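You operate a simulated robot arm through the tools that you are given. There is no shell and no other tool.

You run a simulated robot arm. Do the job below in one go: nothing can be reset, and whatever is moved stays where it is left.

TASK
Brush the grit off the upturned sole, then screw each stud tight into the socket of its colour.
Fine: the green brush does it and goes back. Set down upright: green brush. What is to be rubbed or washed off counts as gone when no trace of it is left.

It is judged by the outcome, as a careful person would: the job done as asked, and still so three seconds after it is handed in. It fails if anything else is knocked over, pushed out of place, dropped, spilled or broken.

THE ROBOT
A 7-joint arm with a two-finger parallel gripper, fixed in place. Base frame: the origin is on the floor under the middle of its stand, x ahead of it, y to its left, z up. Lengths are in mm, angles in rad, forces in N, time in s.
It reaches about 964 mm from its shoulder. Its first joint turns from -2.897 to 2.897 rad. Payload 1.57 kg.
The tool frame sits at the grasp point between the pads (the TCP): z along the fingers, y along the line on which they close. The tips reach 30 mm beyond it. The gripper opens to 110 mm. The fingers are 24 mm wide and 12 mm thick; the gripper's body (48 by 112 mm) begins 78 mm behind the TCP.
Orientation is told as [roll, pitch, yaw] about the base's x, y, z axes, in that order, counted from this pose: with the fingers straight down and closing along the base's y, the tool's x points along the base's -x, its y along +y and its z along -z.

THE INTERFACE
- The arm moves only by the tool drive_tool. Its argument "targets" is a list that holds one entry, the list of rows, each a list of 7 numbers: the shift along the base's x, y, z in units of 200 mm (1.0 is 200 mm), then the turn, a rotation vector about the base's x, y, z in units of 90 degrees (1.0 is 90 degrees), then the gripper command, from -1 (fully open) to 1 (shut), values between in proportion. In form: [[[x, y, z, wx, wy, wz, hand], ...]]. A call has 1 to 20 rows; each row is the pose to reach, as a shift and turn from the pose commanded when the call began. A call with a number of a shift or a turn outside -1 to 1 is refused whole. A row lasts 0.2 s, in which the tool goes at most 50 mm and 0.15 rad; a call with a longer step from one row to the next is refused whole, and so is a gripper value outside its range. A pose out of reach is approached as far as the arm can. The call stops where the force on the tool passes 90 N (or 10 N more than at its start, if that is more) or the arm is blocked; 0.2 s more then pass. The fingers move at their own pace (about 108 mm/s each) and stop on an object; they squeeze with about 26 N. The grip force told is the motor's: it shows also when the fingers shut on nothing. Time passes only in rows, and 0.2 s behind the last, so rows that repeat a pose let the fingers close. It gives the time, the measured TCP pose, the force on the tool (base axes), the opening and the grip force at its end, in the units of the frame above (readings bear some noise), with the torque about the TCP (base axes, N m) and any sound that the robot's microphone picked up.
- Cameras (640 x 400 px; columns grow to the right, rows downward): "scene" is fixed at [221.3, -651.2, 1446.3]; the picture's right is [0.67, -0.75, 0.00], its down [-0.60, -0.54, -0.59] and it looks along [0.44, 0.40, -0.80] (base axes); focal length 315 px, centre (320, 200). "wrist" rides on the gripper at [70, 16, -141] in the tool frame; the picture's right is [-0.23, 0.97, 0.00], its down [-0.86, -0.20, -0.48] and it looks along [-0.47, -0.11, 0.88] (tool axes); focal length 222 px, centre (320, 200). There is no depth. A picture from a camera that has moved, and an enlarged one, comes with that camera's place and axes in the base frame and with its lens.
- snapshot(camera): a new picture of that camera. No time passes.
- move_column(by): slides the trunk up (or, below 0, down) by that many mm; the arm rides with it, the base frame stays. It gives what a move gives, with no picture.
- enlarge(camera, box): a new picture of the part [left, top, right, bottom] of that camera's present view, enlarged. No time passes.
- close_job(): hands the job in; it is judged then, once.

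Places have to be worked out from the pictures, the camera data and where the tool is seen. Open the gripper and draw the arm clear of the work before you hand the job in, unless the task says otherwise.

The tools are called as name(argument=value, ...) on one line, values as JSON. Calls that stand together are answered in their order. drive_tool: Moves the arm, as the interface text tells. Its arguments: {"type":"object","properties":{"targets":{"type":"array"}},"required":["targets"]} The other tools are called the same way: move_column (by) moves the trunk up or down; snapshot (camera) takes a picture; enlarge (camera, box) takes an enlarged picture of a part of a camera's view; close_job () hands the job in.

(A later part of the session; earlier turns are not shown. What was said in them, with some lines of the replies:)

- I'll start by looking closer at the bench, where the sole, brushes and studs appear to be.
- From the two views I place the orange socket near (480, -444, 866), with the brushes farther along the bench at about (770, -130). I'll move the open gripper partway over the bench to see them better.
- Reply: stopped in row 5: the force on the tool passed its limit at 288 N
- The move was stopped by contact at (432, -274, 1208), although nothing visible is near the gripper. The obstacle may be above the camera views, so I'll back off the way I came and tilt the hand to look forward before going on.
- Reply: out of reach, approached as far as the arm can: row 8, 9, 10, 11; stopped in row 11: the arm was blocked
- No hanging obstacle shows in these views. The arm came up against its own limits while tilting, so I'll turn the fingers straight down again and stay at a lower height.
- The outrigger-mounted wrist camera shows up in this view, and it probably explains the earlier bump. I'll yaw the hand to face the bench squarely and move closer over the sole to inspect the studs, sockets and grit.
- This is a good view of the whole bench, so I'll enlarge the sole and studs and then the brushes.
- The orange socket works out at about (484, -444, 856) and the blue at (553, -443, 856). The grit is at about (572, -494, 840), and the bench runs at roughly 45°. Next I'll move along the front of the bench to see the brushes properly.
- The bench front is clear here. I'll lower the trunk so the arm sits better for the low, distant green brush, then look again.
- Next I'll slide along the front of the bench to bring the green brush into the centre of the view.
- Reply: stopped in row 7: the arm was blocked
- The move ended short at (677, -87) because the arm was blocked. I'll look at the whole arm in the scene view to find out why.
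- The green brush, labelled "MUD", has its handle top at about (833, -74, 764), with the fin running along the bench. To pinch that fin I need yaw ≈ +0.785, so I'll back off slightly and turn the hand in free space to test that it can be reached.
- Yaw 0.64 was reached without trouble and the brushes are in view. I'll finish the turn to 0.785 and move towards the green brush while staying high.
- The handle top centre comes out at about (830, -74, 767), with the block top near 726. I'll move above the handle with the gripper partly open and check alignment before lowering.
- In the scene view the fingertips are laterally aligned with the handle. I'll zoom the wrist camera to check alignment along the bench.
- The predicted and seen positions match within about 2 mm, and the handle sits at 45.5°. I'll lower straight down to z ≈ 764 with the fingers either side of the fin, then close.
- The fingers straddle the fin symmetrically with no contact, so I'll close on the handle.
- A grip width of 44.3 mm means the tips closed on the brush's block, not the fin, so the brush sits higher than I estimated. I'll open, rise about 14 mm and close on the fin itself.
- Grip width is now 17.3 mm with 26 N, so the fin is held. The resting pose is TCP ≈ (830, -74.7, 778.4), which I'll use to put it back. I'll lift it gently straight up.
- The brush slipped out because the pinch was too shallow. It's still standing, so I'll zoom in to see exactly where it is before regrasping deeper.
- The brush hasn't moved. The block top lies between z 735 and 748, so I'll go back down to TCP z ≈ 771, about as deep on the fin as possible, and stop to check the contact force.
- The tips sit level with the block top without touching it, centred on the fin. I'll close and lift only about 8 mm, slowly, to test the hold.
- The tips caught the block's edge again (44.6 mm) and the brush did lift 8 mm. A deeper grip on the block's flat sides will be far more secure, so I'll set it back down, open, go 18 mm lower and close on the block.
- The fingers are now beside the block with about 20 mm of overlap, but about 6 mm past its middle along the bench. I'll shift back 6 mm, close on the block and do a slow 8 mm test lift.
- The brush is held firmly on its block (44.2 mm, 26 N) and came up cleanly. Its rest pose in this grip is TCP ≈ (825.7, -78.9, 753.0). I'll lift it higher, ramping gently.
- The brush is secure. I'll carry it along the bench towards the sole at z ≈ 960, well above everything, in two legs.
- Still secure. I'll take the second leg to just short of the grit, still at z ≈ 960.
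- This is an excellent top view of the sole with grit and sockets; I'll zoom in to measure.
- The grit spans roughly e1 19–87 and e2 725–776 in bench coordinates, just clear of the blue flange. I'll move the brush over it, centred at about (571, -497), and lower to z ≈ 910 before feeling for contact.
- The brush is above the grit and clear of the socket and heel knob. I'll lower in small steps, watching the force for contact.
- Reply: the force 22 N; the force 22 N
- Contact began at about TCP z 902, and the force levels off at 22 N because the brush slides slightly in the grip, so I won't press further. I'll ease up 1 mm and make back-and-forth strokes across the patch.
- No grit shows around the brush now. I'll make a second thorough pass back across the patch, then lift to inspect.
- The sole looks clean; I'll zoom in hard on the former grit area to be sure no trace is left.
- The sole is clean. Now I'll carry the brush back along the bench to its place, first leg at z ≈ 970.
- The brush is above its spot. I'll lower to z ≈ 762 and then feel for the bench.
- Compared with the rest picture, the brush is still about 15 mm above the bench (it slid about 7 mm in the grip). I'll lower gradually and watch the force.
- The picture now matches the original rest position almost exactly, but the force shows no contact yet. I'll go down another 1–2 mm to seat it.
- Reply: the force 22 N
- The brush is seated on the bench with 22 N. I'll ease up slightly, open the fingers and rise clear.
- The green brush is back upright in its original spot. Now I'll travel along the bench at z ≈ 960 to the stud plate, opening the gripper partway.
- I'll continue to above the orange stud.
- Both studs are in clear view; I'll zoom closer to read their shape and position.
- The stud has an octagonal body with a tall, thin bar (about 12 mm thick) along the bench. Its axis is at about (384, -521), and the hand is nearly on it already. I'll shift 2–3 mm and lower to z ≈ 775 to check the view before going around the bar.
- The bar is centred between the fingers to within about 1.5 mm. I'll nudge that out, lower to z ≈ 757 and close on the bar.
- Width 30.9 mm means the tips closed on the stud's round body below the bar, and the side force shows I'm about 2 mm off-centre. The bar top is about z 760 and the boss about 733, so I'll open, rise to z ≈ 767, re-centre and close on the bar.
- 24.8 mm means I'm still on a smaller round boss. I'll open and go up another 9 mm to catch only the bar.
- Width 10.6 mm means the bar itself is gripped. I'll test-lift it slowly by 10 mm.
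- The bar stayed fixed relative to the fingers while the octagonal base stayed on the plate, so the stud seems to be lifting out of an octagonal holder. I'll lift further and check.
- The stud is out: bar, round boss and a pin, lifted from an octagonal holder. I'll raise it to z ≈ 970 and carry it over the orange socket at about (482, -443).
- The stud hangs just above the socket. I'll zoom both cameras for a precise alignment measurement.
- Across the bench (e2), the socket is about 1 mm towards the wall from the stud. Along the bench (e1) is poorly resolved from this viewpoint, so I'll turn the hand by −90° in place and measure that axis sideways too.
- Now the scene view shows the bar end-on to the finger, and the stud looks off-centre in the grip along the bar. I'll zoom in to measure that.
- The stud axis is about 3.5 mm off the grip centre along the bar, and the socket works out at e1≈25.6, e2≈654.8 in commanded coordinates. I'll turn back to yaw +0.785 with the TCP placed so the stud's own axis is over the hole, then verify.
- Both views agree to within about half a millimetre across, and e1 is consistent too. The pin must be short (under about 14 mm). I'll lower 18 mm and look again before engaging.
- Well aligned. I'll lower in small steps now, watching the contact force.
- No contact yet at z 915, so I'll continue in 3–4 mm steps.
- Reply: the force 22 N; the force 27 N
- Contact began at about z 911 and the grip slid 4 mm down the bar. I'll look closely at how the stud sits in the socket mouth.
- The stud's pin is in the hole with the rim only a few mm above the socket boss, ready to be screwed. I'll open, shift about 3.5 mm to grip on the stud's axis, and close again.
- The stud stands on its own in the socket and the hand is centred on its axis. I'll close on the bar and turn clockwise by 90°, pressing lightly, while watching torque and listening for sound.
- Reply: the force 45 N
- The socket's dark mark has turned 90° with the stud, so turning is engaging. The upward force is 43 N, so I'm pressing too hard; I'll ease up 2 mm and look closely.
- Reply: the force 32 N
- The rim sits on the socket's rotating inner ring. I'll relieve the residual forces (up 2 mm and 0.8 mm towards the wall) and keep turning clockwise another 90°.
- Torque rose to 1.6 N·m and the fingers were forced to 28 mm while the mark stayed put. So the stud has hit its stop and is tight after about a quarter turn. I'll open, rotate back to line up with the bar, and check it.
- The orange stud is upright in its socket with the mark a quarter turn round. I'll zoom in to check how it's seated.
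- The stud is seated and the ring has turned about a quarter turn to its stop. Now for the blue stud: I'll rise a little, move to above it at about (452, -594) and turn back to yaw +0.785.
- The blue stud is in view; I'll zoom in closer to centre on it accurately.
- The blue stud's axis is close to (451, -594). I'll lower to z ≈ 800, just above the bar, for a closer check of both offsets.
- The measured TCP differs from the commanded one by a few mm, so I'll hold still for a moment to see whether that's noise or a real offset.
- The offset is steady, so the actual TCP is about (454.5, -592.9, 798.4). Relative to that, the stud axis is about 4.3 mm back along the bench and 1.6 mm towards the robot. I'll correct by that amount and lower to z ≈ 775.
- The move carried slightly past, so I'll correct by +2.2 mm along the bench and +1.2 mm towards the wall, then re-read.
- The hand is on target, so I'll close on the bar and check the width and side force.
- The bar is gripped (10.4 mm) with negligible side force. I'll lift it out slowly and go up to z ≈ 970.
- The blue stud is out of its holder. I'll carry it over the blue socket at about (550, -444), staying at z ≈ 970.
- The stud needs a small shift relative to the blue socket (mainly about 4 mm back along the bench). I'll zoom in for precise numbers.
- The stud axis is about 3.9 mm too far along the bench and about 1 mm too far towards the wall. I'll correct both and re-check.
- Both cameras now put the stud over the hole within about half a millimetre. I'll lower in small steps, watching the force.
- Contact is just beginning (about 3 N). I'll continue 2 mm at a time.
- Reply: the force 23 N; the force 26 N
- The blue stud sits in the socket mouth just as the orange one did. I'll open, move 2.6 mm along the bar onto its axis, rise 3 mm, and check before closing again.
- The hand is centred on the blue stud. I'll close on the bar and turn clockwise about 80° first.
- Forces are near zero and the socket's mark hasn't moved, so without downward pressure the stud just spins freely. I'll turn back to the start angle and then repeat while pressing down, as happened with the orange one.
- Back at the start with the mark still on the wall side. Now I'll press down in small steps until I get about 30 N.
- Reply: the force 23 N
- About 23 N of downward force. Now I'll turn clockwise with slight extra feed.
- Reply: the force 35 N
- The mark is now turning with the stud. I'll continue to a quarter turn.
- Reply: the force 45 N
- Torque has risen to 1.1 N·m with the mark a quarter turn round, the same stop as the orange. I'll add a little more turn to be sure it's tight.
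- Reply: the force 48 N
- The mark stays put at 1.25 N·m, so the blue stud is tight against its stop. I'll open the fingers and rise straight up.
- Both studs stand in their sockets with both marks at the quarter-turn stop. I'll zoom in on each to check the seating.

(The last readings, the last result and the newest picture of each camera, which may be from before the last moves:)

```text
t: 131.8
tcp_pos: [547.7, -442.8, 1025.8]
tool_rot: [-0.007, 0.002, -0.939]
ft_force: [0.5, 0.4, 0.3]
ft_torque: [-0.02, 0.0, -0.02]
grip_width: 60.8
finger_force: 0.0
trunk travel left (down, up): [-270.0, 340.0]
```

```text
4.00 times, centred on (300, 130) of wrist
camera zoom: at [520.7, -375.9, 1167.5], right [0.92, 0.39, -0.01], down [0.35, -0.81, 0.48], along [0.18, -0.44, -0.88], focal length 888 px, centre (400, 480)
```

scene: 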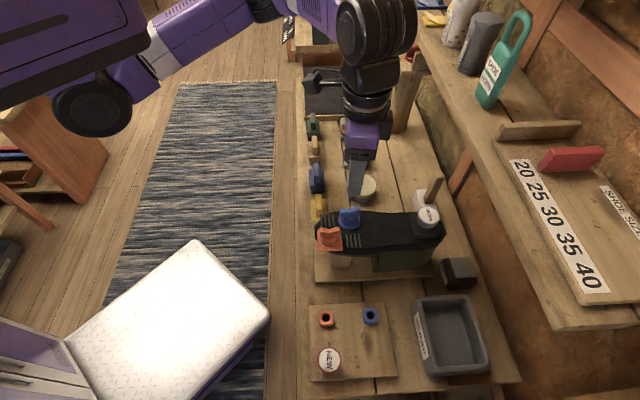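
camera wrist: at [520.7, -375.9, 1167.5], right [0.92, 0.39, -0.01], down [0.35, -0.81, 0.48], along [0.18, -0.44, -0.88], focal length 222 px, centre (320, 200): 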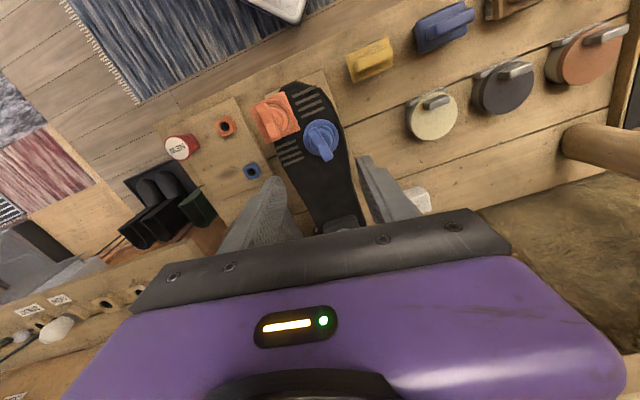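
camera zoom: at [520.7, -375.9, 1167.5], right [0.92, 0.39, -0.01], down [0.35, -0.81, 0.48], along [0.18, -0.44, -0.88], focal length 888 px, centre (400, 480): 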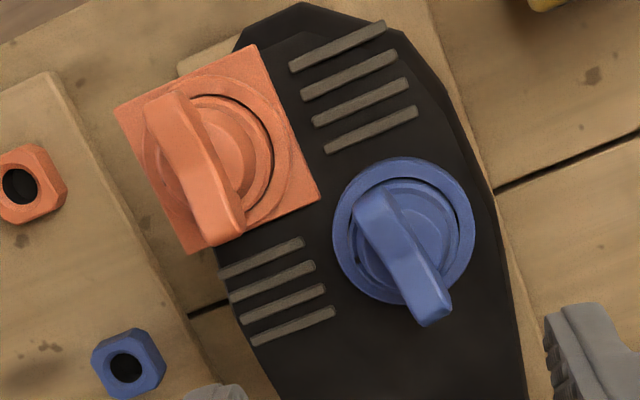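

Both studs sit flush on their rings with the marks at the stop, and the sole is clean. I'll draw the arm back clear of the bench with the gripper open and take a final look.

drive_tool(targets=[[[-0.1, 0.1, 0.0, 0, 0, 0, -0.5], [-0.23, 0.23, 0.0, 0, 0, 0, -1], [-0.36, 0.36, 0.0, 0, 0, 0, -1], [-0.48, 0.48, 0.0, 0, 0, 0, -1], [-0.55, 0.55, 0.0, 0, 0, 0, -1], [-0.55, 0.55, 0.0, 0, 0, 0, -1]]])

snapshot(camera="scene")

enlarge(camera="scene", box=[295, 105, 455, 250])

enlarge(camera="scene", box=[300, 200, 420, 275])

```text
t: 133.2
tcp_pos: [439.5, -332.6, 1026.5]
tool_rot: [-0.006, 0.004, -0.939]
ft_force: [-1.0, -0.6, -0.3]
ft_torque: [0.02, 0.0, -0.02]
grip_width: 109.9
finger_force: 0.0
trunk travel left (down, up): [-270.0, 340.0]
```

```text
taken
```

scene: 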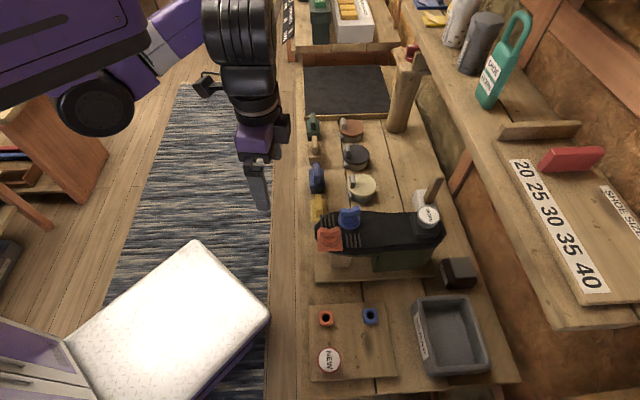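

```text
2.76 times, centred on (375, 178) of scene
camera zoom: at [221.3, -651.2, 1446.3], right [0.67, -0.75, 0.0], down [-0.6, -0.54, -0.59], along [0.44, 0.4, -0.8], focal length 868 px, centre (168, 262)
```

zoom: 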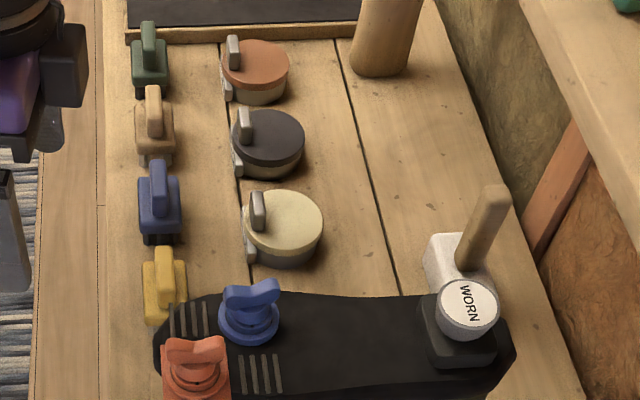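

```text
5.33 times, centred on (360, 238) of scene
camera zoom: at [221.3, -651.2, 1446.3], right [0.67, -0.75, 0.0], down [-0.6, -0.54, -0.59], along [0.44, 0.4, -0.8], focal length 1678 px, centre (107, 0)
```

zoom: 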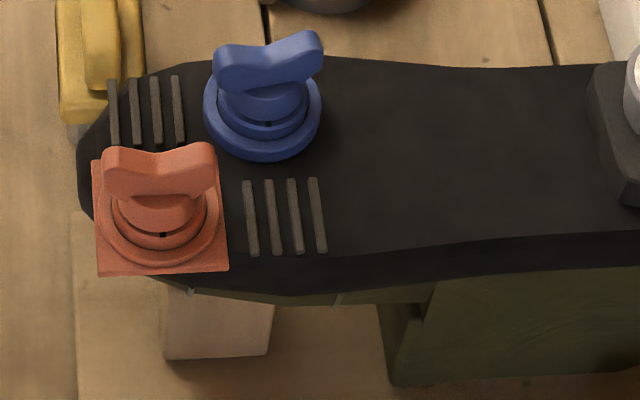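

Final check:
- **Sole:** clean, no grit visible.
- **Studs:** both seated flush and turned tight to their stops in the sockets of their own colour.
- **Green brush:** upright in its original place.
- **Surroundings:** everything else looks unmoved.
- **Arm:** clear of the bench, gripper open.

I'll hand the job in.

close_job()

```text
The job is handed in.
```

The job is handed in. The sole is brushed clean, with no grit visible in the close-up views. The orange and blue studs are each screwed into the socket of their own colour.

- **Studs:** both sit flush. I turned each one clockwise about a quarter turn until it hit a firm stop, at 1.6 N·m for orange and about 1.25 N·m for blue. The blue one needed a second try, because it spun freely until I pressed down while turning.
- **Green brush:** it is back upright where it started. On the first grip it slipped out of the fingers but stayed standing in place, so I regripped it lower on its block.
- **Early bump:** the first move was stopped by a 288 N contact that neither camera showed. I think the wrist camera hit the robot's own arm. Everything in the later views still looked in place.

I drew the arm clear of the bench with the gripper open before handing in.
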